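You operate a simulated robot arm through the tools that you are given. There is no shell and no other tool. Be economical: measure what you need, move in short steps, check, and stop when the job is done.

You run a simulated two-armed robot. Do the job below in one go: nothing can be reset, and whatever is moved stays where it is left.

## Task
Pick up the small hook weight with one hand, pass it to the other hand and put it on the shelf under the stock table.

It is judged by the outcome, as a careful person would: the job done as asked, and still so three seconds after it is handed in. It fails if anything else is knocked over, pushed out of place, dropped, spilled or broken.

## Robot
Two 7-joint arms with two-finger parallel grippers on one trunk, on a base that drives. Base frame: it is fixed to the floor where the robot stands at the start and does not move with it; the origin is under the middle of the robot, x ahead of it, y to its left, z up. Readings come in m, degrees, newtons and seconds.
The left shoulder is at the start at [0.06, 0.143, 0.953], the right one opposite. With the tool pointing down near the work surface each hand reaches from about 0.28 to 0.7 m from the robot's upright axis, wherever it stands, measured 20 degrees to its own side. Places, roughly: shelf under the stock table [-1.5, 1.3, 0.3]. Payload 1.57 kg a hand.
Tool frame (each hand has its own): the origin (TCP) lies between the finger pads and is the grasp point; the fingertips stand 0.03 m ahead of it; z points along the fingers, y is the line along which they close. Largest opening 0.11 m; finger width 0.024, thickness 0.012; the body of the gripper, 0.048 by 0.112 m, starts 0.078 m behind the TCP.
Orientation is told as [roll, pitch, yaw] about the base's x, y, z axes, in that order, counted from this pose: with the fingers straight down and closing along the base's y, the tool's x points along the base's -x, its y along +y and its z along -z.

## Interface
- The arms move only by the tool move_arm. It takes "left_increments", "right_increments" or both (then of equal length, played together; a hand with none holds still); each is a list of rows, each a list of 7 numbers: the opening, from 0 (shut) to 1 (fully open), then the shift along the tool's x, y, z in units of 200 mm (1.0 is 200 mm), then the turn, a rotation vector about the tool's x, y, z in units of 90 degrees (1.0 is 90 degrees). In form: [[grip, x, y, z, ax, ay, az], ...]. A call has 1 to 12 rows; each row is the pose to reach, as a shift and turn from the pose commanded when the call began, along the tool's axes at that moment. A call with a number of a shift or a turn outside -1 to 1 is refused whole. Each row takes 0.2 s and may step no farther than 0.05 m and 8.6 degrees from the row before; otherwise, or with a gripper value out of range, the whole call is refused. A pose out of reach is approached as far as the arm can. The call stops where the force on the tool passes 40 N (or 10 N more than at its start, if that is more) or the arm is blocked; 0.2 s more then pass. Each finger travels about 0.045 m/s and halts on what it meets, pressing with about 27 N; the grip force reading is that of the motor and also rises with nothing between the fingers. The clock runs only during rows and for 0.2 s after the last one: add rows that repeat a pose to give the fingers time. It gives the time, the measured TCP pose, the force on the tool (base axes), the opening and the grip force at its end, in the units of the frame above (readings bear some noise), with the torque about the TCP (base axes, N m) and any sound that the robot's microphone picked up.
- Cameras (640 x 400 px; columns grow to the right, rows downward): "scene" is now at [0.0483, -0.0315, 1.5771]; the picture's right is [-0.38, -0.92, 0.00], its down [-0.59, 0.25, -0.77] and it looks along [0.71, -0.29, -0.64] (base axes); focal length 268 px, centre (320, 200). "left" rides on the left gripper at [0.07, -0.016, -0.141] in its tool frame; the picture's right is [0.23, 0.97, 0.00], its down [-0.86, 0.20, -0.48] and it looks along [-0.47, 0.11, 0.88] (tool axes); focal length 222 px, centre (320, 200). "right" rides on the right gripper at [0.07, 0.016, -0.141] in its tool frame; the picture's right is [-0.23, 0.97, 0.00], its down [-0.86, -0.20, -0.48] and it looks along [-0.47, -0.11, 0.88] (tool axes); focal length 222 px, centre (320, 200). There is no depth. A picture from a camera that has moved, and an enlarged one, comes with that camera's place and axes in the base frame and with its lens.
- get_image(camera): a new picture of that camera. It takes no simulated time.
- raise_lower(by): slides the trunk up (or, below 0, down) by that many m; the arms and the scene camera ride with it, the base frame stays. It gives what a move gives, with no picture.
- steer(legs): drives the robot by 1 to 6 legs, each [ahead, left, turn to the left] in m, m and degrees, along the robot's own axes; the way and the turn of a leg run together, so that a leg with both is an arc; at most 1.5 m and 180 degrees a leg. The arms and the cameras ride along, it lands a little off, and it stops where it bumps. It gives what a move gives.
- aim_head(pan, tilt): turns the head with the scene camera to pan (to the left, within 86 degrees either way) and tilt (down, from -29 to 69), counted from straight ahead of the robot. It gives what a move gives.
- close_up(camera, box): a new picture of the part [left, top, right, bottom] of that camera's present view, enlarged. It takes no simulated time.
- sign_off(): hands the job in; it is judged then, once.

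Go step by step. Nothing tells you exact positions but the pictures and the camera data: compare them with the known pose of the tool, close in by small moves and look again before you grip or let go. The budget is 120 turns and 88 pictures, counting those below and the enlarged ones. Unless the task says otherwise, let go and move clear before handing in, and close with one line.

The tools are called after "Call:" as name(argument=value, ...) on one line, values as JSON. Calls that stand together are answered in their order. move_arm: Moves the arms, as the interface text tells. Its arguments: {"type":"object","properties":{"left_increments":{"type":"array","items":{"type":"array","items":{"type":"number"}}},"right_increments":{"type":"array","items":{"type":"array","items":{"type":"number"}}}},"required":[]} The other tools are called the same way: raise_lower (by) slides the trunk up or down; steer (legs) drives the base; aim_head (pan, tilt) turns the head that bears the scene camera; get_image (camera) takes a picture; close_up (camera, box) takes an enlarged picture of a part of a camera's view; sign_off () hands the job in.

At the start:

```text
t: 0.0
left_tool_pos: [0.4593, 0.0457, 1.1099]
left_orientation: [0.0, -0.1, 0.0]
left_contact_force: [-0.4, 0.1, 0.8]
left_ft_torque: [-0.01, 0.02, 0.01]
left_grip_width: 0.1098
left_grasp_force: 0.1
right_tool_pos: [0.3822, -0.3752, 1.1388]
right_orientation: [0.0, 0.0, 0.0]
right_contact_force: [-0.2, 0.6, 0.2]
right_ft_torque: [0.03, -0.01, 0.01]
right_grip_width: 0.1097
right_grasp_force: 0.0
trunk travel left (down, up): [-0.552, 0.038]
robot x, y, heading: [0.0003, 0.0023, -0.0]
head pan, tilt: [-22.6, 39.8]
```

scene: 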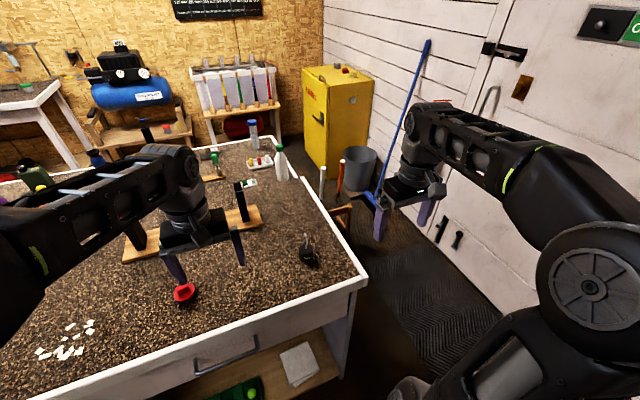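
right: 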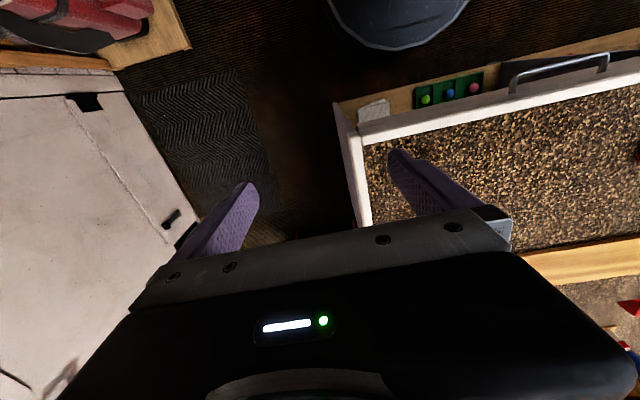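
left: 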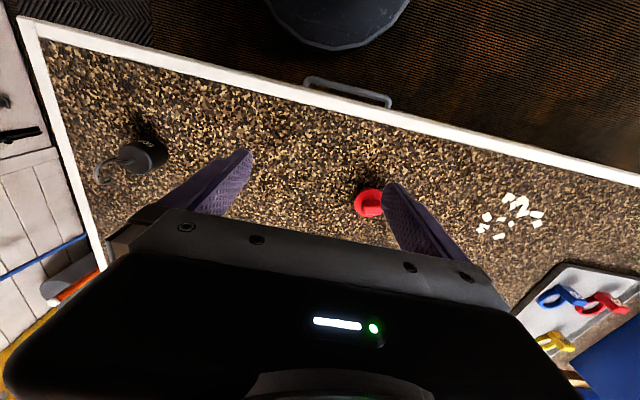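

The hook weight looks to be the dark object near the table's right edge, around [0.52, -0.19, 0.94]. I'll take enlarged views of it and check for any other weight.

Call:
close_up(camera="scene", box=[260, 210, 360, 280])

Call:
close_up(camera="left", box=[60, 90, 220, 210])

Call:
aim_head(pan=86, tilt=25)

```text
5.71 times, centred on (310, 245) of scene
camera zoom: at [0.0483, -0.0315, 1.5771], right [-0.38, -0.92, 0.0], down [-0.59, 0.25, -0.77], along [0.71, -0.29, -0.64], focal length 1532 px, centre (377, -57)
```

zoom: 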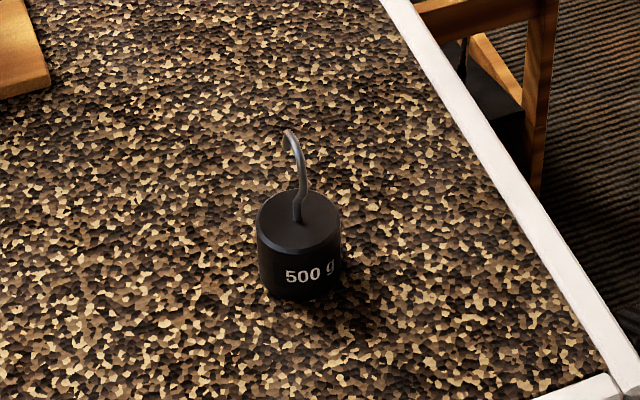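

```text
3.33 times, centred on (140, 150) of left
camera zoom: at [0.3897, 0.0297, 1.2488], right [-0.23, 0.97, 0.0], down [0.86, 0.2, 0.48], along [0.47, 0.11, -0.88], focal length 740 px, centre (920, 367)
```

zoom: 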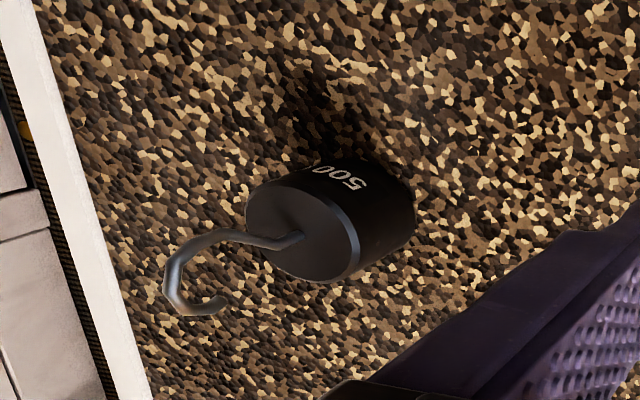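

```text
t: 1.9
left_tool_pos: [0.4591, 0.0464, 1.1085]
left_orientation: [0.0, 0.0, 0.0]
left_contact_force: [-0.2, 0.6, 0.2]
left_ft_torque: [-0.01, -0.03, 0.04]
left_grip_width: 0.1098
left_grasp_force: 0.1
right_tool_pos: [0.3826, -0.3759, 1.1386]
right_orientation: [0.0, 0.0, 0.0]
right_contact_force: [0.2, 0.5, 0.2]
right_ft_torque: [0.02, 0.0, -0.01]
right_grip_width: 0.11
right_grasp_force: 0.1
trunk travel left (down, up): [-0.552, 0.038]
robot x, y, heading: [0.0002, -0.0017, -0.1]
head pan, tilt: [85.9, 25.0]
```

The 500 g weight stands upright at about [0.541, -0.189], roughly 42 mm wide with its top at z ≈ 0.96 and the hook top at z ≈ 1.015. The hook's plane runs along x. Next I look toward the stock table.

Call:
get_image(camera="scene")

```text
82 pictures are left
camera scene: at [-0.0237, 0.0931, 1.6002], right [1.0, -0.07, 0.0], down [-0.03, -0.42, -0.91], along [0.06, 0.9, -0.42], focal length 268 px, centre (320, 200)
```

scene: 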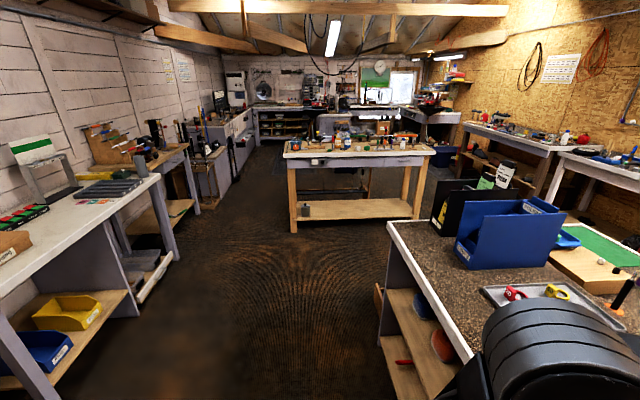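

The stock table with its open lower shelf (two bins on it) is to the back left. First I bring the right hand above the weight.

Call:
move_arm(right_increments=[[1, -0.13, 0.155, 0.03, 0, 0, 0], [1, -0.26, 0.31, 0.06, 0, 0, 0], [1, -0.39, 0.465, 0.09, 0, 0, 0], [1, -0.52, 0.62, 0.12, 0, 0, 0], [1, -0.65, 0.775, 0.15, 0, 0, 0], [1, -0.79, 0.935, 0.19, 0, 0, 0], [1, -0.79, 0.935, 0.19, 0, 0, 0]])

Call:
aim_head(pan=-20, tilt=45)

Call:
get_image(camera="right")

Call:
get_image(camera="scene")

Call:
get_image(camera="left")

```text
t: 3.5
left_tool_pos: [0.4583, 0.0476, 1.1097]
left_orientation: [0.0, 0.0, 0.0]
left_contact_force: [-0.4, -0.1, -0.7]
left_ft_torque: [0.0, -0.04, -0.03]
left_grip_width: 0.1099
left_grasp_force: 0.1
right_tool_pos: [0.538, -0.1902, 1.1005]
right_orientation: [0.0, 0.0, 0.0]
right_contact_force: [0.5, 0.4, -0.2]
right_ft_torque: [0.05, -0.01, 0.01]
right_grip_width: 0.1102
right_grasp_force: 0.0
trunk travel left (down, up): [-0.552, 0.038]
robot x, y, heading: [-0.0022, -0.0002, 0.2]
head pan, tilt: [85.9, 25.0]
```

```text
t: 5.3
left_tool_pos: [0.4581, 0.0465, 1.1101]
left_orientation: [0.0, 0.0, 0.0]
left_contact_force: [-0.1, 0.8, 0.2]
left_ft_torque: [-0.03, -0.01, 0.03]
left_grip_width: 0.11
left_grasp_force: 0.1
right_tool_pos: [0.5389, -0.1901, 1.1009]
right_orientation: [0.1, 0.0, 0.0]
right_contact_force: [0.3, -0.1, 0.2]
right_ft_torque: [0.01, 0.0, -0.02]
right_grip_width: 0.1098
right_grasp_force: 0.0
trunk travel left (down, up): [-0.552, 0.038]
robot x, y, heading: [-0.0005, 0.0019, -0.2]
head pan, tilt: [-20.0, 45.0]
```

```text
81 pictures are left
camera right: at [0.4692, -0.1734, 1.2426], right [0.23, 0.97, 0.0], down [0.86, -0.2, 0.48], along [0.47, -0.11, -0.88], focal length 222 px, centre (320, 200)
```

right: 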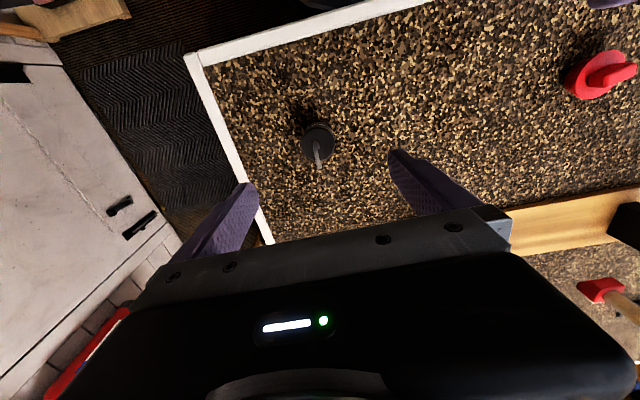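

```text
80 pictures are left
camera scene: at [0.0462, -0.0265, 1.5696], right [-0.34, -0.94, 0.0], down [-0.66, 0.24, -0.71], along [0.66, -0.24, -0.71], focal length 268 px, centre (320, 200)
```

scene: 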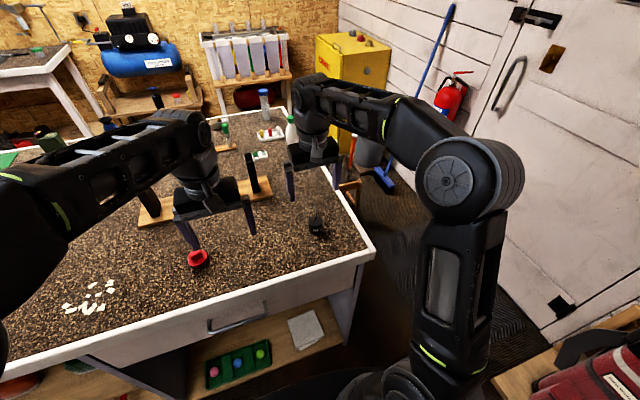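

```text
79 pictures are left
camera left: at [0.3898, 0.0297, 1.2488], right [-0.23, 0.97, 0.0], down [0.86, 0.2, 0.48], along [0.47, 0.11, -0.88], focal length 222 px, centre (320, 200)
```

left: 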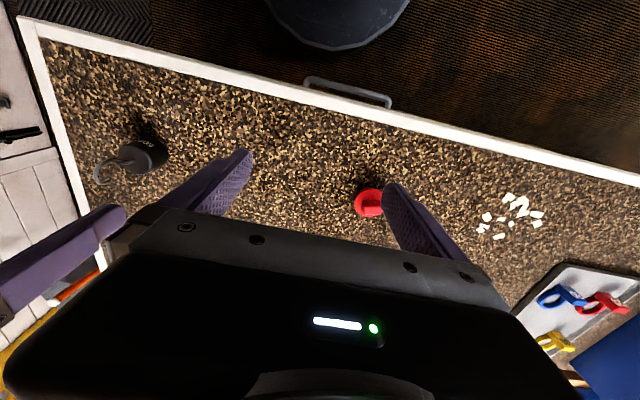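

The right hand is above the weight, so I zoom in to refine its position.

Call:
close_up(camera="right", box=[240, 90, 400, 190])

Call:
close_up(camera="scene", box=[260, 150, 380, 250])

```text
4.00 times, centred on (320, 140) of right
camera zoom: at [0.4692, -0.1734, 1.2426], right [0.23, 0.97, 0.0], down [0.86, -0.2, 0.48], along [0.47, -0.11, -0.88], focal length 888 px, centre (320, 440)
```

zoom: 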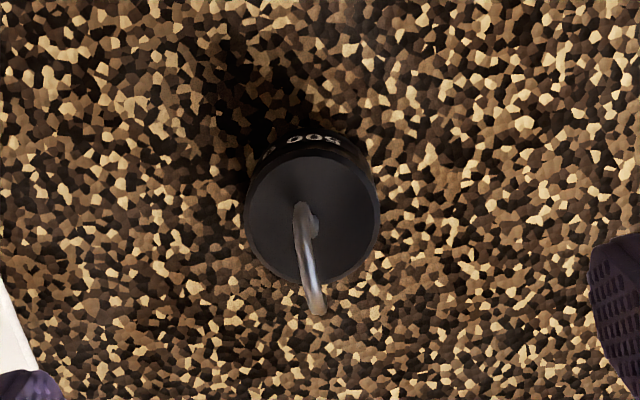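

```text
4.00 times, centred on (320, 200) of scene
camera zoom: at [0.0462, -0.0265, 1.5696], right [-0.34, -0.94, 0.0], down [-0.66, 0.24, -0.71], along [0.66, -0.24, -0.71], focal length 1073 px, centre (320, 200)
```

zoom: 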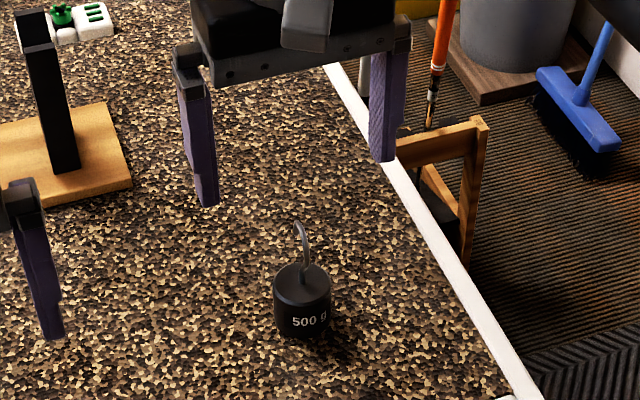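

Refined: hook centre about [0.547, -0.193], running along x. I lower the right hand so the pads straddle the hook just above the cylinder, then check.

Call:
move_arm(right_increments=[[0.8, -0.035, -0.017, 0.15, 0, 0, 0], [0.6, -0.035, -0.017, 0.3, 0, 0, 0], [0.5, -0.035, -0.017, 0.42, 0, 0, 0], [0.5, -0.035, -0.017, 0.5, 0, 0, 0], [0.5, -0.035, -0.017, 0.5, 0, 0, 0]])

Call:
close_up(camera="scene", box=[260, 150, 380, 250])

Call:
close_up(camera="right", box=[200, 90, 440, 240])

Call:
close_up(camera="left", box=[0, 90, 220, 280])

```text
t: 6.5
left_tool_pos: [0.4594, 0.0463, 1.1089]
left_orientation: [0.0, 0.0, 0.0]
left_contact_force: [-0.1, 1.1, -0.1]
left_ft_torque: [-0.01, 0.03, 0.04]
left_grip_width: 0.1101
left_grasp_force: 0.1
right_tool_pos: [0.5477, -0.192, 1.0004]
right_orientation: [0.0, -0.1, 0.1]
right_contact_force: [-0.1, 0.1, -0.2]
right_ft_torque: [0.0, 0.02, 0.02]
right_grip_width: 0.0551
right_grasp_force: 0.1
trunk travel left (down, up): [-0.552, 0.038]
robot x, y, heading: [0.0002, -0.0014, -0.1]
head pan, tilt: [-20.0, 45.0]
```

```text
4.00 times, centred on (320, 200) of scene
camera zoom: at [0.0462, -0.0266, 1.5696], right [-0.34, -0.94, 0.0], down [-0.66, 0.24, -0.71], along [0.66, -0.24, -0.71], focal length 1073 px, centre (320, 200)
```

zoom: 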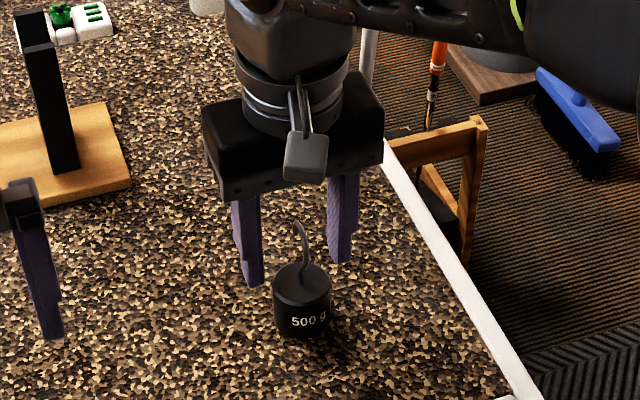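

```text
2.67 times, centred on (320, 165) of right
camera zoom: at [0.4773, -0.175, 1.1421], right [0.23, 0.97, 0.0], down [0.85, -0.2, 0.48], along [0.47, -0.11, -0.88], focal length 592 px, centre (320, 293)
```

zoom: 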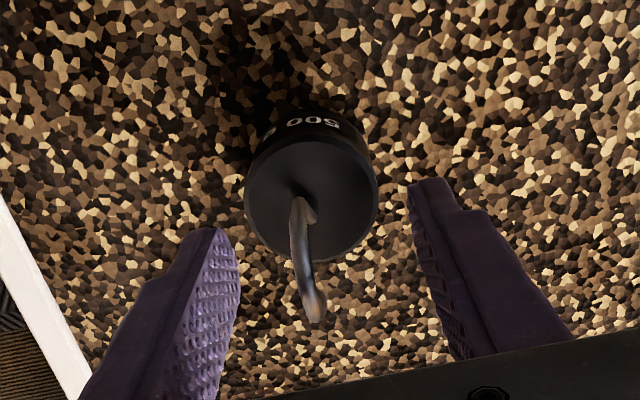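

```text
2.11 times, centred on (110, 185) of left
camera zoom: at [0.3898, 0.0297, 1.2488], right [-0.23, 0.97, 0.0], down [0.86, 0.2, 0.48], along [0.47, 0.11, -0.88], focal length 468 px, centre (762, 232)
```

zoom: 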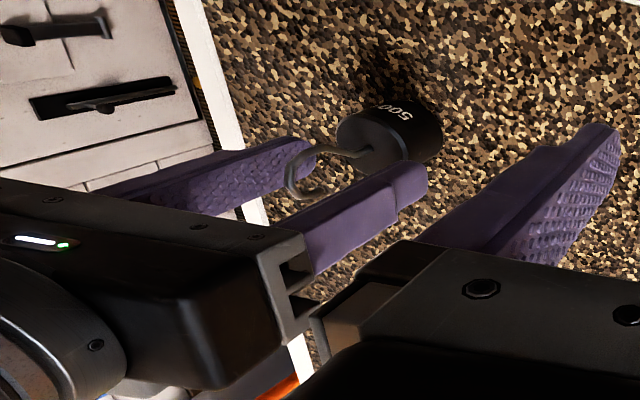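

The hook sits between the pads and the tips look to be just above the cylinder top. I close the right gripper.

Call:
move_arm(right_increments=[[0.25, 0, 0, 0, 0, 0, 0], [0, 0, 0, 0, 0, 0, 0], [0, 0, 0, 0, 0, 0, 0], [0, 0, 0, 0, 0, 0, 0], [0, 0, 0, 0, 0, 0, 0], [0, 0, 0, 0, 0, 0, 0]])

Call:
close_up(camera="scene", box=[260, 150, 380, 250])

Call:
close_up(camera="right", box=[200, 90, 440, 240])

```text
t: 7.9
left_tool_pos: [0.4585, 0.046, 1.1091]
left_orientation: [0.0, 0.0, 0.0]
left_contact_force: [0.4, -0.2, 0.6]
left_ft_torque: [-0.02, -0.02, -0.01]
left_grip_width: 0.1099
left_grasp_force: 0.1
right_tool_pos: [0.5467, -0.1922, 1.0015]
right_orientation: [0.1, -0.1, 0.0]
right_contact_force: [-0.4, -1.8, 0.4]
right_ft_torque: [-0.14, 0.05, 0.04]
right_grip_width: 0.0045
right_grasp_force: 24.9
trunk travel left (down, up): [-0.552, 0.038]
robot x, y, heading: [0.0025, -0.0016, 0.0]
head pan, tilt: [-20.0, 45.0]
```

```text
4.00 times, centred on (320, 200) of scene
camera zoom: at [0.0461, -0.0269, 1.5696], right [-0.34, -0.94, 0.0], down [-0.66, 0.24, -0.71], along [0.66, -0.24, -0.71], focal length 1073 px, centre (320, 200)
```

zoom: 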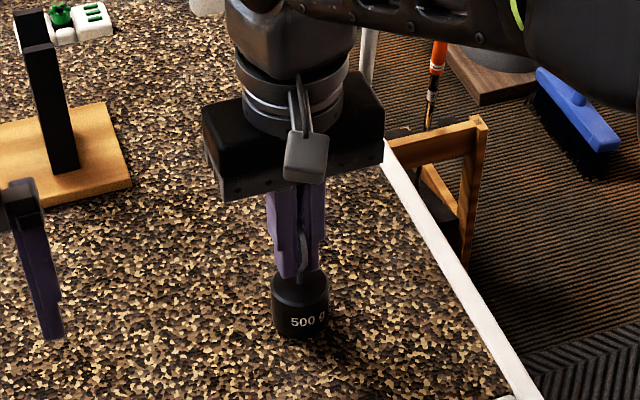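

```text
2.67 times, centred on (320, 165) of right
camera zoom: at [0.4773, -0.1754, 1.1423], right [0.23, 0.97, 0.0], down [0.85, -0.2, 0.48], along [0.47, -0.11, -0.88], focal length 592 px, centre (320, 293)
```

zoom: 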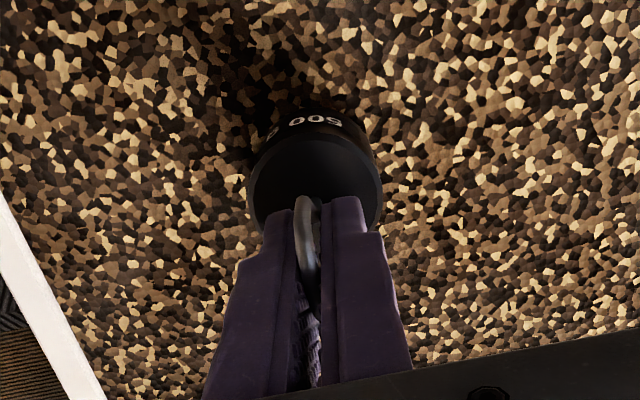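

The hook is gripped (4.5 mm, 25 N). I lift straight up 0.15 m.

Call:
move_arm(right_increments=[[0, 0, 0, -0.1, 0, 0, 0], [0, 0, 0, -0.25, 0, 0, 0], [0, 0, 0, -0.4, 0, 0, 0], [0, 0, 0, -0.6, 0, 0, 0], [0, 0, 0, -0.75, 0, 0, 0], [0, 0, 0, -0.75, 0, 0, 0]])

Call:
get_image(camera="right")

Call:
get_image(camera="scene")

```text
t: 9.3
left_tool_pos: [0.4589, 0.047, 1.1102]
left_orientation: [-0.1, 0.0, -0.1]
left_contact_force: [0.2, 0.0, 1.1]
left_ft_torque: [-0.01, -0.01, 0.04]
left_grip_width: 0.1099
left_grasp_force: 0.0
right_tool_pos: [0.5455, -0.1907, 1.1112]
right_orientation: [-0.1, 0.1, -0.1]
right_contact_force: [0.5, 0.5, -4.3]
right_ft_torque: [0.01, -0.04, 0.04]
right_grip_width: 0.0044
right_grasp_force: 24.8
right hand out of reach, approached as far as the arm can: row 4, 5, 6
trunk travel left (down, up): [-0.552, 0.038]
robot x, y, heading: [0.0011, -0.0009, -0.0]
head pan, tilt: [-20.0, 45.0]
```

```text
71 pictures are left
camera right: at [0.4769, -0.175, 1.2528], right [0.23, 0.97, 0.0], down [0.85, -0.2, 0.48], along [0.47, -0.11, -0.88], focal length 222 px, centre (320, 200)
```

right: 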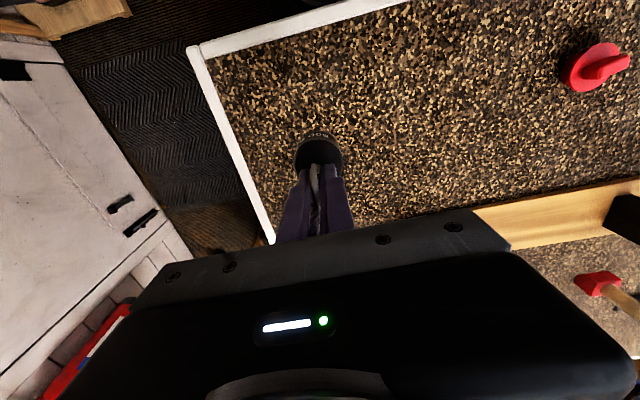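

```text
70 pictures are left
camera scene: at [0.0464, -0.0258, 1.5696], right [-0.34, -0.94, 0.0], down [-0.66, 0.24, -0.71], along [0.66, -0.24, -0.71], focal length 268 px, centre (320, 200)
```

scene: 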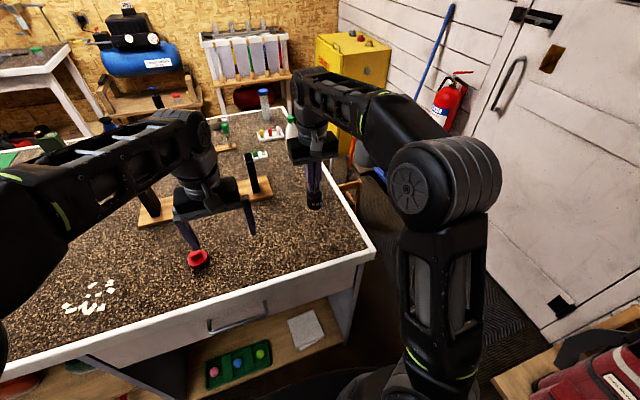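

The weight is off the table and hanging from the right hand, which has reached its height limit out there. I pull it in toward the robot and look around for driving room.

Call:
move_arm(right_increments=[[0, 0.15, 0, 0, 0, 0, 0], [0, 0.3, 0, 0, 0, 0, 0], [0, 0.5, 0, 0, 0, 0, 0], [0, 0.7, 0, 0, 0, 0, 0], [0, 0.7, 0, 0, 0, 0, 0]])

Call:
aim_head(pan=86, tilt=50)

Call:
get_image(camera="scene")

```text
t: 10.5
left_tool_pos: [0.4599, 0.0462, 1.1081]
left_orientation: [-0.1, 0.1, 0.0]
left_contact_force: [0.3, 0.8, 0.2]
left_ft_torque: [-0.01, -0.01, 0.0]
left_grip_width: 0.1099
left_grasp_force: 0.0
right_tool_pos: [0.4073, -0.194, 1.1081]
right_orientation: [0.0, 0.1, -0.1]
right_contact_force: [0.5, -0.2, -5.0]
right_ft_torque: [0.02, -0.03, 0.01]
right_grip_width: 0.0043
right_grasp_force: 24.7
trunk travel left (down, up): [-0.552, 0.038]
robot x, y, heading: [-0.0019, -0.001, -0.1]
head pan, tilt: [-20.0, 45.0]
```

```text
t: 12.3
left_tool_pos: [0.4588, 0.0461, 1.1089]
left_orientation: [-0.1, 0.0, 0.0]
left_contact_force: [-0.4, -1.2, 0.2]
left_ft_torque: [0.01, 0.03, -0.01]
left_grip_width: 0.1099
left_grasp_force: 0.1
right_tool_pos: [0.407, -0.1939, 1.1077]
right_orientation: [0.0, 0.0, 0.0]
right_contact_force: [0.0, 0.1, -4.7]
right_ft_torque: [-0.04, 0.0, -0.03]
right_grip_width: 0.0041
right_grasp_force: 24.8
trunk travel left (down, up): [-0.552, 0.038]
robot x, y, heading: [0.0003, 0.0003, -0.1]
head pan, tilt: [85.9, 50.0]
```

```text
69 pictures are left
camera scene: at [-0.0245, 0.0779, 1.5627], right [1.0, -0.07, 0.0], down [-0.05, -0.76, -0.64], along [0.05, 0.64, -0.77], focal length 268 px, centre (320, 200)
```

scene: 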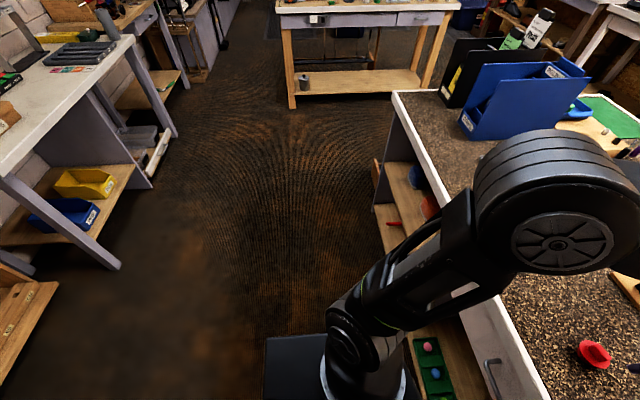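

There's free floor between the tables, and the stock table's shelf front is near x ≈ -1.2. For the handover I swing the left hand back and pitch it 45° forward, and bring the right hand toward the middle.

Call:
move_arm(left_increments=[[0.8, 0.1, 0.15, -0.04, 0, -0.083, 0], [0.7, 0.2, 0.3, -0.08, 0, -0.166, 0], [0.7, 0.3, 0.45, -0.12, 0, -0.25, 0], [0.7, 0.4, 0.6, -0.16, 0, -0.333, 0], [0.7, 0.5, 0.75, -0.2, 0, -0.417, 0], [0.7, 0.5, 0.77, -0.2, 0, -0.5, 0], [0.7, 0.5, 0.77, -0.2, 0, -0.5, 0]])

Call:
move_arm(right_increments=[[0, -0.05, 0.15, -0.02, 0, 0, 0], [0, -0.1, 0.3, -0.04, 0, 0, 0], [0, -0.15, 0.45, -0.05, 0, 0, 0], [0, -0.18, 0.55, -0.05, 0, 0, 0], [0, -0.18, 0.55, -0.05, 0, 0, 0]])

Call:
aim_head(pan=0, tilt=45)

Call:
get_image(camera="scene")

```text
t: 13.9
left_tool_pos: [0.3614, 0.1998, 1.1496]
left_orientation: [0.0, -44.9, 0.1]
left_contact_force: [-0.9, 0.5, -0.6]
left_ft_torque: [-0.01, -0.04, 0.01]
left_grip_width: 0.0771
left_grasp_force: 0.0
right_tool_pos: [0.4071, -0.1955, 1.1081]
right_orientation: [0.0, 0.0, 0.1]
right_contact_force: [-0.7, 0.5, -5.8]
right_ft_torque: [0.0, 0.0, 0.01]
right_grip_width: 0.0042
right_grasp_force: 25.0
trunk travel left (down, up): [-0.552, 0.038]
robot x, y, heading: [-0.0001, 0.0029, 0.2]
head pan, tilt: [85.9, 50.0]
```

```text
t: 15.1
left_tool_pos: [0.3613, 0.1994, 1.1492]
left_orientation: [0.0, -44.8, 0.0]
left_contact_force: [-0.9, -0.2, 0.2]
left_ft_torque: [0.02, 0.0, 0.01]
left_grip_width: 0.0769
left_grasp_force: 0.1
right_tool_pos: [0.4453, -0.0845, 1.1197]
right_orientation: [0.0, 0.1, 0.0]
right_contact_force: [0.0, -1.0, -5.0]
right_ft_torque: [-0.01, -0.04, 0.01]
right_grip_width: 0.0044
right_grasp_force: 24.7
trunk travel left (down, up): [-0.552, 0.038]
robot x, y, heading: [-0.0002, -0.0012, -0.1]
head pan, tilt: [85.9, 50.0]
```

```text
t: 16.7
left_tool_pos: [0.3617, 0.2018, 1.1502]
left_orientation: [0.0, -44.8, 0.0]
left_contact_force: [0.1, 0.3, 0.2]
left_ft_torque: [-0.02, -0.02, 0.02]
left_grip_width: 0.0769
left_grasp_force: 0.0
right_tool_pos: [0.4449, -0.0848, 1.1191]
right_orientation: [0.1, 0.0, 0.0]
right_contact_force: [0.0, 0.3, -4.9]
right_ft_torque: [0.01, 0.0, 0.02]
right_grip_width: 0.004
right_grasp_force: 24.8
trunk travel left (down, up): [-0.552, 0.038]
robot x, y, heading: [-0.0045, 0.0004, 0.0]
head pan, tilt: [0.0, 45.0]
```

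```text
68 pictures are left
camera scene: at [0.0513, 0.0013, 1.5696], right [0.0, -1.0, 0.0], down [-0.71, 0.0, -0.71], along [0.71, 0.0, -0.71], focal length 268 px, centre (320, 200)
```

scene: 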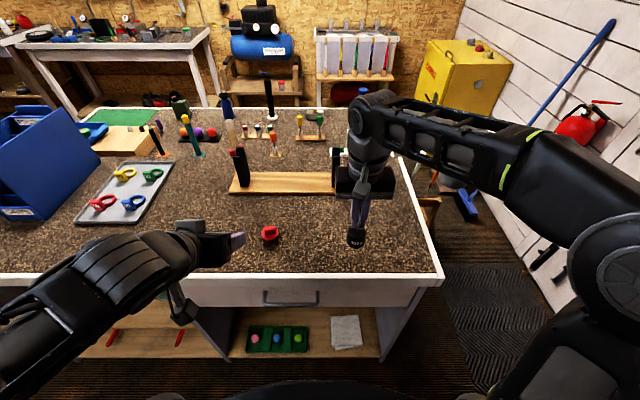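

The weight hangs from the right hand and the left is pitched 45°. I yaw the left hand 45° toward it and view it.

Call:
move_arm(left_increments=[[0.7, 0, 0, 0, 0.059, 0, 0.059], [0.7, 0, 0, 0, 0.118, 0, 0.118], [0.7, 0, 0, 0, 0.177, 0, 0.177], [0.7, 0, 0, 0, 0.236, 0, 0.236], [0.7, 0, 0, 0, 0.295, 0, 0.295], [0.7, 0, 0, 0, 0.3535, 0, 0.3535], [0.7, 0, 0, 0, 0.3535, 0, 0.3535]])

Call:
get_image(camera="left")

Call:
close_up(camera="scene", box=[300, 160, 420, 260])

Call:
close_up(camera="right", box=[200, 90, 440, 240])

```text
t: 18.3
left_tool_pos: [0.3584, 0.2004, 1.1488]
left_orientation: [-0.1, -45.0, -45.1]
left_contact_force: [-1.9, -0.4, 0.8]
left_ft_torque: [0.05, -0.02, 0.0]
left_grip_width: 0.0771
left_grasp_force: 0.0
right_tool_pos: [0.4444, -0.0844, 1.1203]
right_orientation: [-0.1, 0.0, 0.0]
right_contact_force: [0.2, -0.7, -5.3]
right_ft_torque: [0.0, -0.05, 0.0]
right_grip_width: 0.0044
right_grasp_force: 24.2
trunk travel left (down, up): [-0.552, 0.038]
robot x, y, heading: [0.0006, 0.0008, 0.1]
head pan, tilt: [0.0, 45.0]
```

```text
67 pictures are left
camera left: at [0.2426, 0.2939, 1.198], right [0.58, 0.8, -0.16], down [0.33, -0.05, 0.94], along [0.75, -0.6, -0.29], focal length 222 px, centre (320, 200)
```

left: 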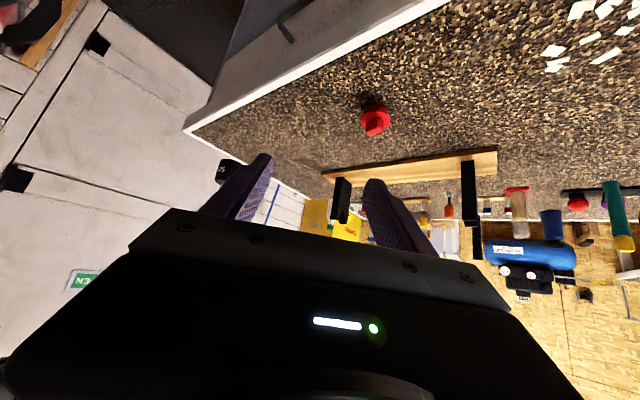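

```text
4.00 times, centred on (360, 210) of scene
camera zoom: at [0.0511, 0.0011, 1.5696], right [0.0, -1.0, 0.0], down [-0.71, 0.0, -0.71], along [0.71, 0.0, -0.71], focal length 1073 px, centre (160, 160)
```

zoom: 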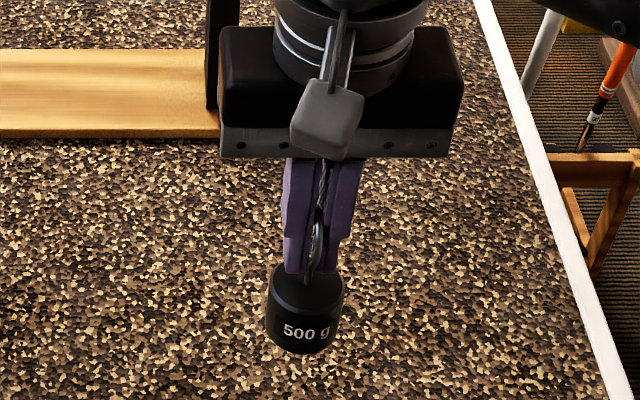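

```text
2.67 times, centred on (320, 165) of right
camera zoom: at [0.3757, -0.0688, 1.2617], right [0.23, 0.97, 0.0], down [0.86, -0.2, 0.48], along [0.47, -0.11, -0.88], focal length 592 px, centre (320, 293)
```

zoom: 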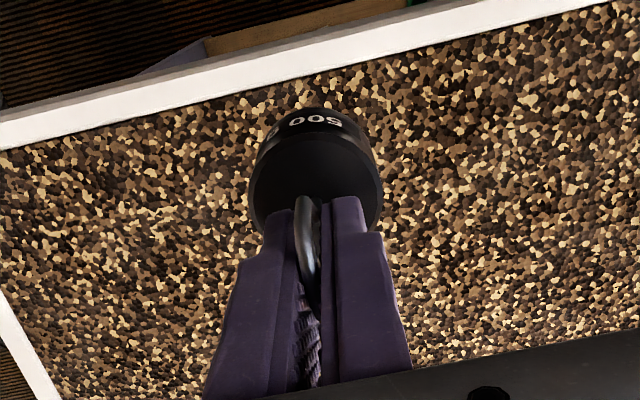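

The weight's body centre is at about [0.4375, -0.0845, 1.059], which both views agree on. I bring the left hand to a pre-grasp 12 cm back along its approach line.

Call:
move_arm(left_increments=[[0.7, -0.103, -0.122, 0.088, 0, 0, 0], [0.7, -0.205, -0.243, 0.177, 0, 0, 0], [0.7, -0.31, -0.365, 0.265, 0, 0, 0], [0.7, -0.41, -0.487, 0.353, 0, 0, 0], [0.7, -0.51, -0.61, 0.44, 0, 0, 0], [0.7, -0.615, -0.73, 0.53, 0, 0, 0], [0.7, -0.615, -0.73, 0.53, 0, 0, 0]])

Call:
get_image(camera="left")

Call:
get_image(camera="scene")

```text
t: 19.9
left_tool_pos: [0.3674, -0.0179, 1.163]
left_orientation: [-0.1, -45.0, -44.8]
left_contact_force: [0.3, 0.1, 0.4]
left_ft_torque: [-0.01, 0.02, -0.04]
left_grip_width: 0.0769
left_grasp_force: 0.0
right_tool_pos: [0.4455, -0.0856, 1.1205]
right_orientation: [0.2, 0.0, 0.0]
right_contact_force: [-0.9, 1.3, -4.9]
right_ft_torque: [-0.01, -0.05, 0.0]
right_grip_width: 0.0042
right_grasp_force: 24.9
trunk travel left (down, up): [-0.552, 0.038]
robot x, y, heading: [0.0045, -0.0001, -0.0]
head pan, tilt: [0.0, 45.0]
```

```text
64 pictures are left
camera left: at [0.2507, 0.0754, 1.2118], right [0.57, 0.8, -0.16], down [0.33, -0.05, 0.94], along [0.75, -0.6, -0.29], focal length 222 px, centre (320, 200)
```

left: 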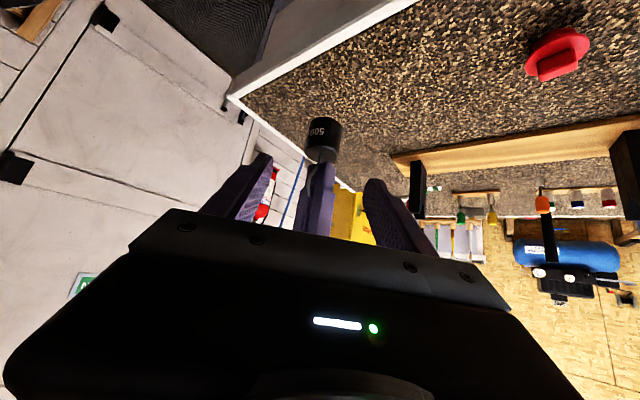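

```text
63 pictures are left
camera scene: at [0.0511, 0.0018, 1.5696], right [0.0, -1.0, 0.0], down [-0.71, 0.0, -0.71], along [0.71, 0.0, -0.71], focal length 268 px, centre (320, 200)
```

scene: 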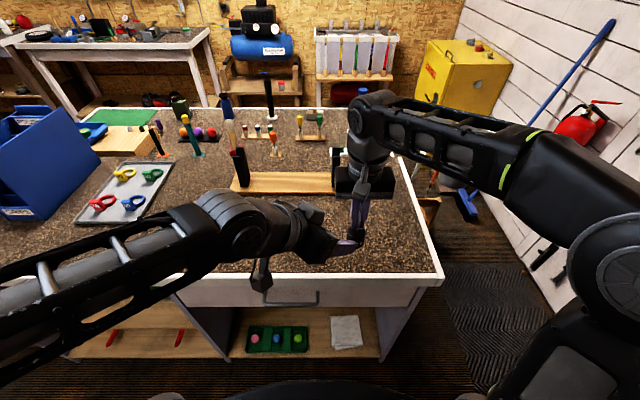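

The weight sits centrally between the left fingers, with no interference. I advance along the approach and check before closing.

Call:
move_arm(left_increments=[[0.7, 0, 0, 0.15, 0, 0, 0], [0.7, 0, 0.005, 0.3, 0, 0, 0], [0.7, 0, 0.01, 0.42, 0, 0, 0], [0.7, 0, 0.01, 0.52, 0, 0, 0], [0.7, 0, 0.01, 0.61, 0, 0, 0], [0.7, 0, 0.01, 0.61, 0, 0, 0]])

Call:
close_up(camera="left", box=[200, 90, 440, 240])

Call:
close_up(camera="scene", box=[280, 150, 420, 270])

Call:
close_up(camera="right", box=[200, 60, 440, 240])

```text
t: 21.3
left_tool_pos: [0.4323, -0.0793, 1.0743]
left_orientation: [-0.2, -45.0, -45.0]
left_contact_force: [-0.9, -0.5, 0.4]
left_ft_torque: [0.05, -0.05, -0.02]
left_grip_width: 0.0772
left_grasp_force: 0.0
right_tool_pos: [0.445, -0.0853, 1.121]
right_orientation: [-0.1, -0.1, 0.0]
right_contact_force: [0.0, -0.7, -5.3]
right_ft_torque: [-0.01, -0.02, 0.0]
right_grip_width: 0.0045
right_grasp_force: 24.6
trunk travel left (down, up): [-0.552, 0.038]
robot x, y, heading: [-0.0004, -0.0009, 0.0]
head pan, tilt: [0.0, 45.0]
```

```text
2.67 times, centred on (320, 165) of left
camera zoom: at [0.3168, 0.0149, 1.1228], right [0.58, 0.8, -0.16], down [0.33, -0.05, 0.94], along [0.75, -0.6, -0.29], focal length 592 px, centre (320, 293)
```

zoom: 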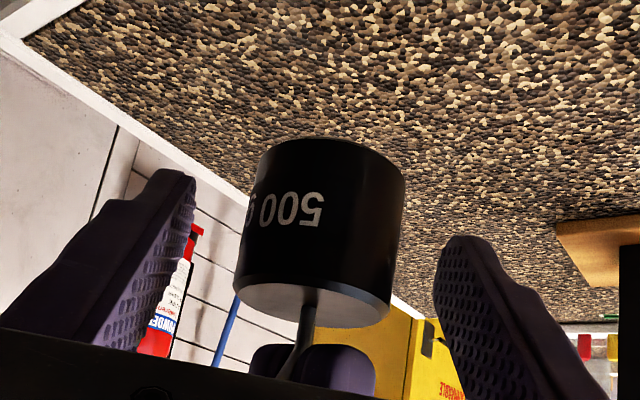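

```text
3.33 times, centred on (350, 210) of scene
camera zoom: at [0.051, 0.0014, 1.5696], right [0.0, -1.0, 0.0], down [-0.71, 0.0, -0.71], along [0.71, 0.0, -0.71], focal length 894 px, centre (220, 167)
```

zoom: 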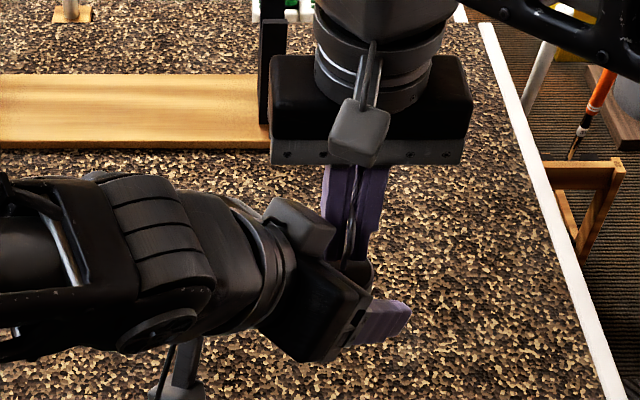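

```text
2.22 times, centred on (320, 150) of right
camera zoom: at [0.3756, -0.0684, 1.2618], right [0.23, 0.97, 0.0], down [0.86, -0.2, 0.48], along [0.47, -0.11, -0.88], focal length 494 px, centre (320, 311)
```

zoom: 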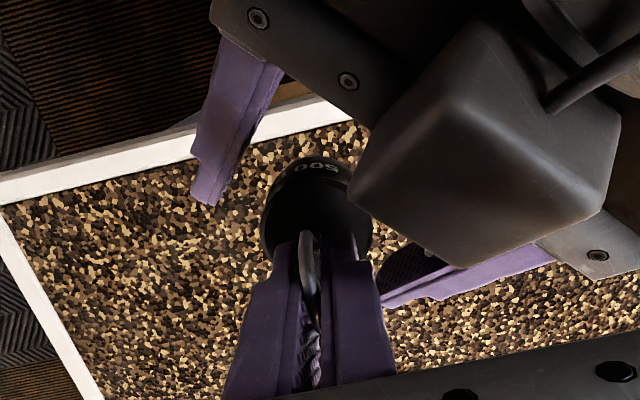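

The cylinder is centred between the left fingers and below the right fingertips. I close the left gripper.

Call:
move_arm(left_increments=[[0.5, 0, 0, 0, 0, 0, 0], [0.4, 0, 0, 0, 0, 0, 0], [0.2, 0, 0, 0, 0, 0, 0], [0.2, 0, 0, 0, 0, 0, 0], [0.2, 0, 0, 0, 0, 0, 0], [0.2, 0, 0, 0, 0, 0, 0]])

Call:
close_up(camera="left", box=[200, 90, 440, 240])

```text
t: 22.7
left_tool_pos: [0.4335, -0.0797, 1.0728]
left_orientation: [0.0, -45.0, -45.0]
left_contact_force: [-2.9, -2.1, 0.3]
left_ft_torque: [0.15, -0.2, -0.01]
left_grip_width: 0.0432
left_grasp_force: 26.9
right_tool_pos: [0.4459, -0.0835, 1.1198]
right_orientation: [0.1, 0.0, -0.1]
right_contact_force: [2.6, 2.7, -4.3]
right_ft_torque: [-0.01, 0.06, -0.03]
right_grip_width: 0.0041
right_grasp_force: 24.6
trunk travel left (down, up): [-0.552, 0.038]
robot x, y, heading: [-0.0015, -0.0001, -0.1]
head pan, tilt: [0.0, 45.0]
```

```text
2.67 times, centred on (320, 165) of left
camera zoom: at [0.3169, 0.0148, 1.1228], right [0.58, 0.8, -0.16], down [0.33, -0.05, 0.94], along [0.75, -0.6, -0.29], focal length 592 px, centre (320, 293)
```

zoom: 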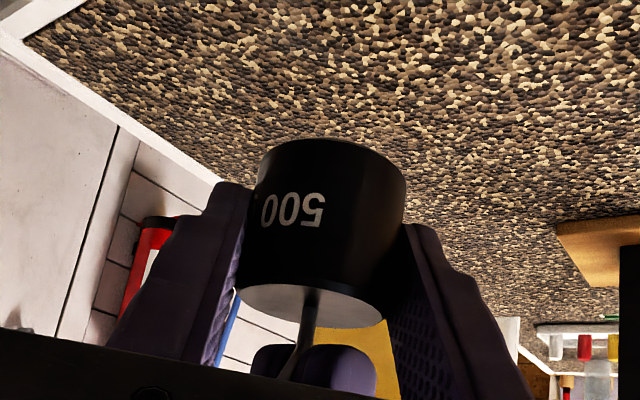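

The left hand holds the body (43 mm, 27 N). I open the right slightly, raise it straight off the hook, then move it away.

Call:
move_arm(right_increments=[[0.16, 0, 0, 0, 0, 0, 0], [0.16, 0, 0, 0, 0, 0, 0], [0.16, 0, 0, 0, 0, 0, 0], [0.16, 0, 0, -0.05, 0, 0, 0], [0.16, 0, 0, -0.1, 0, 0, 0]], left_increments=[[0.1, 0, 0, 0, 0, 0, 0], [0.1, 0, 0, 0, 0, 0, 0], [0.1, 0, 0, 0, 0, 0, 0], [0.1, 0, 0, 0, 0, 0, 0], [0.1, 0, 0, 0, 0, 0, 0]])

Call:
close_up(camera="right", box=[200, 60, 440, 240])

Call:
close_up(camera="left", box=[200, 90, 440, 240])

```text
t: 23.9
left_tool_pos: [0.434, -0.0778, 1.0744]
left_orientation: [-0.1, -45.0, -44.8]
left_contact_force: [-0.4, 1.2, 0.0]
left_ft_torque: [0.03, 0.05, 0.0]
left_grip_width: 0.0431
left_grasp_force: 27.1
right_tool_pos: [0.4439, -0.0824, 1.1327]
right_orientation: [-0.1, 0.3, 0.1]
right_contact_force: [-0.7, 0.4, -0.1]
right_ft_torque: [0.02, 0.02, -0.02]
right_grip_width: 0.0174
right_grasp_force: 0.1
right hand out of reach, approached as far as the arm can: row 5
trunk travel left (down, up): [-0.552, 0.038]
robot x, y, heading: [-0.0018, 0.0012, -0.1]
head pan, tilt: [0.0, 45.0]
```

```text
2.22 times, centred on (320, 150) of right
camera zoom: at [0.3754, -0.0665, 1.2744], right [0.23, 0.97, 0.0], down [0.86, -0.2, 0.47], along [0.46, -0.11, -0.88], focal length 494 px, centre (320, 311)
```

zoom: 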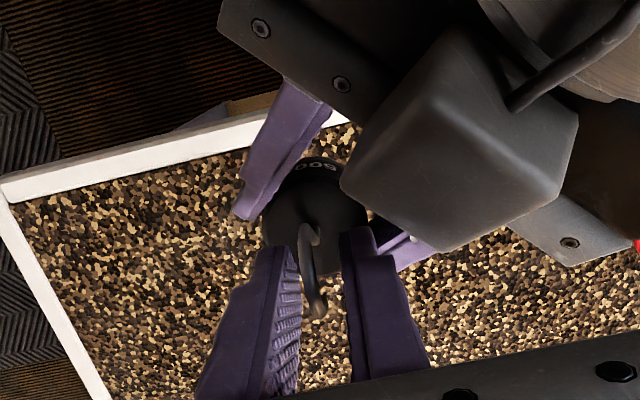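

```text
2.67 times, centred on (320, 165) of left
camera zoom: at [0.3168, 0.0153, 1.1228], right [0.57, 0.8, -0.16], down [0.33, -0.05, 0.94], along [0.75, -0.6, -0.29], focal length 592 px, centre (320, 293)
```

zoom: 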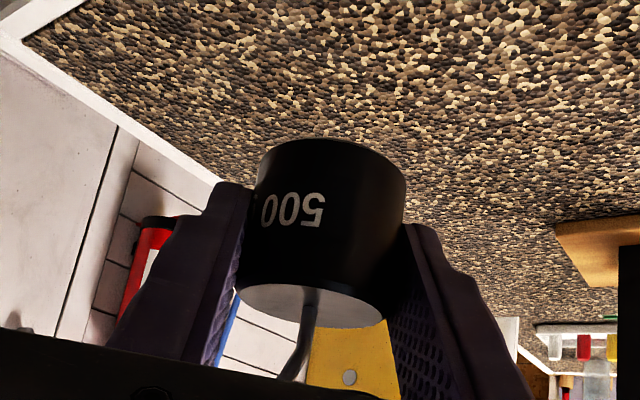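

The hook is free of the right fingers, but that arm is at its height limit. I lower the left hand 6 cm to clear the hook instead.

Call:
move_arm(left_increments=[[0.1, 0.05, 0, 0.05, 0, 0, 0], [0.1, 0.1, 0, 0.1, 0, 0, 0], [0.1, 0.16, 0, 0.16, 0, 0, 0], [0.1, 0.22, 0, 0.22, 0, 0, 0], [0.1, 0.22, 0, 0.22, 0, 0, 0]])

Call:
close_up(camera="right", box=[200, 60, 440, 240])

Call:
get_image(camera="scene")

```text
t: 25.1
left_tool_pos: [0.4326, -0.0784, 1.012]
left_orientation: [-0.1, -44.9, -45.1]
left_contact_force: [0.6, -0.8, 0.4]
left_ft_torque: [-0.01, 0.02, -0.05]
left_grip_width: 0.043
left_grasp_force: 26.4
right_tool_pos: [0.4433, -0.0837, 1.1318]
right_orientation: [-0.1, 0.3, 0.1]
right_contact_force: [-1.2, 1.5, -0.1]
right_ft_torque: [0.01, -0.04, 0.0]
right_grip_width: 0.0176
right_grasp_force: 0.1
trunk travel left (down, up): [-0.552, 0.038]
robot x, y, heading: [-0.0035, -0.0014, -0.3]
head pan, tilt: [0.0, 45.0]
```

```text
2.22 times, centred on (320, 150) of right
camera zoom: at [0.3753, -0.0672, 1.2743], right [0.23, 0.97, 0.0], down [0.86, -0.2, 0.47], along [0.46, -0.11, -0.88], focal length 494 px, centre (320, 311)
```

zoom: 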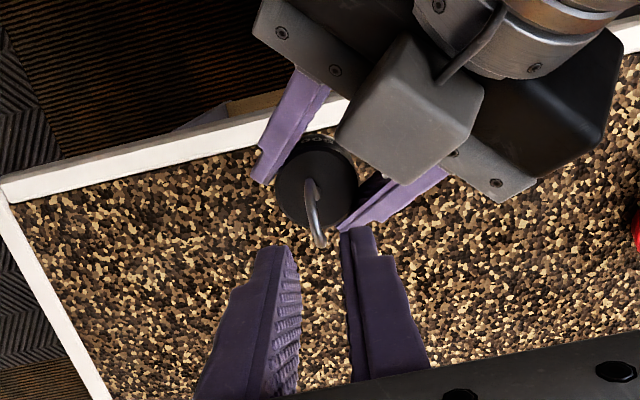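

```text
55 pictures are left
camera scene: at [0.051, 0.0011, 1.5696], right [0.0, -1.0, 0.0], down [-0.71, 0.0, -0.71], along [0.71, 0.0, -0.71], focal length 268 px, centre (320, 200)
```

scene: 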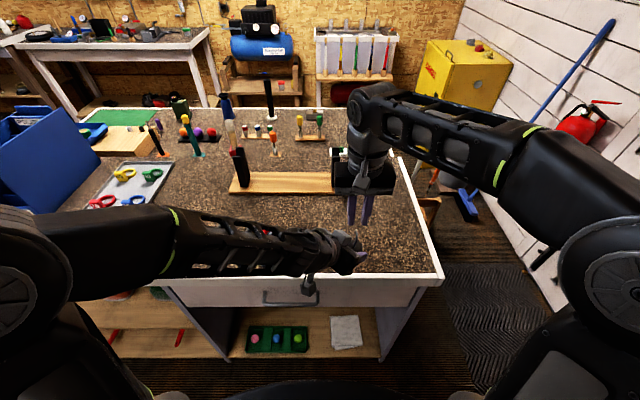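

The weight is in the left hand only, with hook clearance about 3 cm. I withdraw the right hand to its side.

Call:
move_arm(right_increments=[[0.16, 0, -0.2, 0, 0, 0, 0], [0.16, 0.05, -0.4, 0, 0, 0, 0], [0.16, 0.1, -0.6, 0, 0, 0, 0], [0.16, 0.15, -0.8, 0, 0, 0, 0], [0.16, 0.2, -1.0, 0, 0, 0, 0]])

Call:
move_arm(left_increments=[[0.1, -0.1, 0.0, -0.1, 0, 0, 0], [0.1, -0.2, 0.0, -0.25, 0, 0, 0], [0.1, -0.3, 0.0, -0.4, 0, 0, 0], [0.1, -0.3, 0, -0.55, 0, 0, 0], [0.1, -0.3, 0, -0.7, 0, 0, 0], [0.1, -0.3, 0, -0.7, 0, 0, 0]])

Call:
get_image(camera="scene")

```text
t: 26.3
left_tool_pos: [0.4332, -0.0808, 1.0122]
left_orientation: [0.1, -44.9, -45.1]
left_contact_force: [0.8, -0.7, -0.4]
left_ft_torque: [0.0, 0.04, 0.01]
left_grip_width: 0.0431
left_grasp_force: 26.8
right_tool_pos: [0.404, -0.2844, 1.1372]
right_orientation: [0.1, 0.0, 0.1]
right_contact_force: [-0.4, 0.0, -0.6]
right_ft_torque: [0.03, 0.0, -0.05]
right_grip_width: 0.0179
right_grasp_force: 0.1
trunk travel left (down, up): [-0.552, 0.038]
robot x, y, heading: [0.0004, -0.0026, 0.1]
head pan, tilt: [0.0, 45.0]
```

```text
t: 27.7
left_tool_pos: [0.3914, -0.0368, 1.1529]
left_orientation: [-0.1, -44.9, -45.0]
left_contact_force: [-0.7, 0.1, -5.9]
left_ft_torque: [0.02, 0.03, 0.01]
left_grip_width: 0.0429
left_grasp_force: 26.9
right_tool_pos: [0.404, -0.2834, 1.1369]
right_orientation: [-0.1, 0.1, 0.0]
right_contact_force: [0.7, -0.4, 0.4]
right_ft_torque: [0.03, 0.01, 0.01]
right_grip_width: 0.0176
right_grasp_force: 0.1
trunk travel left (down, up): [-0.552, 0.038]
robot x, y, heading: [-0.0025, -0.0037, 0.1]
head pan, tilt: [0.0, 45.0]
```

```text
54 pictures are left
camera scene: at [0.0518, 0.0011, 1.5695], right [0.0, -1.0, 0.0], down [-0.71, 0.0, -0.71], along [0.71, 0.0, -0.71], focal length 268 px, centre (320, 200)
```

scene: 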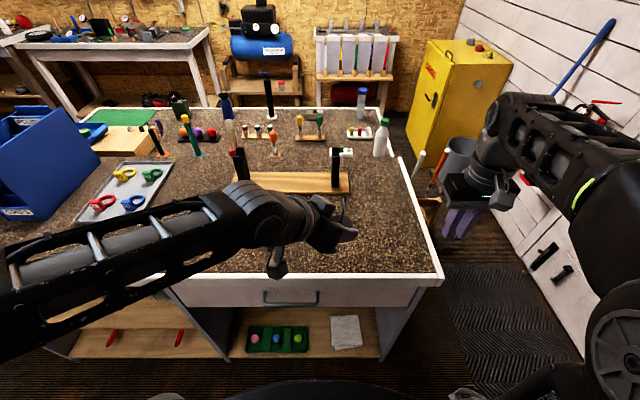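

The handover is done and both arms are clear. Before driving I look to the right rear for obstacles and confirm the grip with the left camera.

Call:
aim_head(pan=-86, tilt=45)

Call:
get_image(camera="scene")

Call:
get_image(camera="left")

```text
t: 29.3
left_tool_pos: [0.3911, -0.0364, 1.1526]
left_orientation: [-0.2, -44.9, -45.1]
left_contact_force: [1.2, 0.1, -5.1]
left_ft_torque: [0.02, 0.03, 0.02]
left_grip_width: 0.043
left_grasp_force: 26.8
right_tool_pos: [0.4027, -0.2821, 1.136]
right_orientation: [0.0, 0.0, -0.1]
right_contact_force: [-0.8, 0.1, 0.8]
right_ft_torque: [0.0, -0.01, 0.01]
right_grip_width: 0.0177
right_grasp_force: 0.0
trunk travel left (down, up): [-0.552, 0.038]
robot x, y, heading: [-0.0004, 0.0001, 0.0]
head pan, tilt: [-85.9, 45.0]
```

```text
53 pictures are left
camera scene: at [-0.0242, -0.0799, 1.5696], right [-1.0, -0.07, 0.0], down [-0.05, 0.71, -0.71], along [0.05, -0.71, -0.71], focal length 268 px, centre (320, 200)
```

scene: 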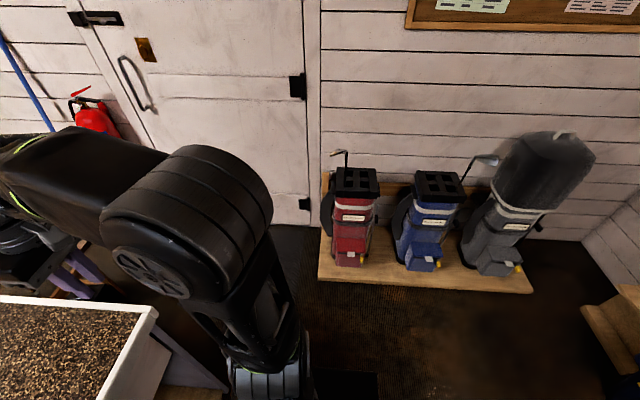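

```text
52 pictures are left
camera left: at [0.2753, 0.0567, 1.2026], right [0.57, 0.8, -0.16], down [0.33, -0.05, 0.94], along [0.75, -0.6, -0.29], focal length 222 px, centre (320, 200)
```

left: 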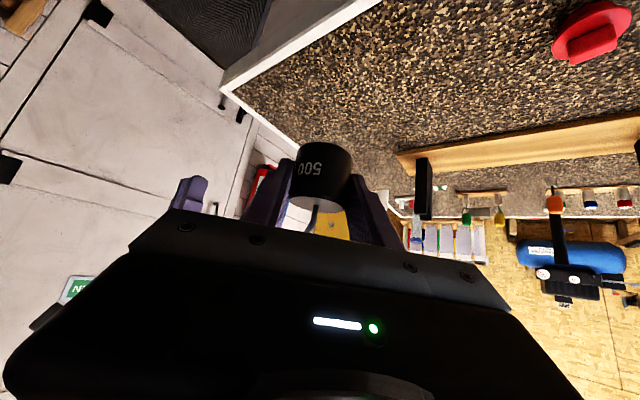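

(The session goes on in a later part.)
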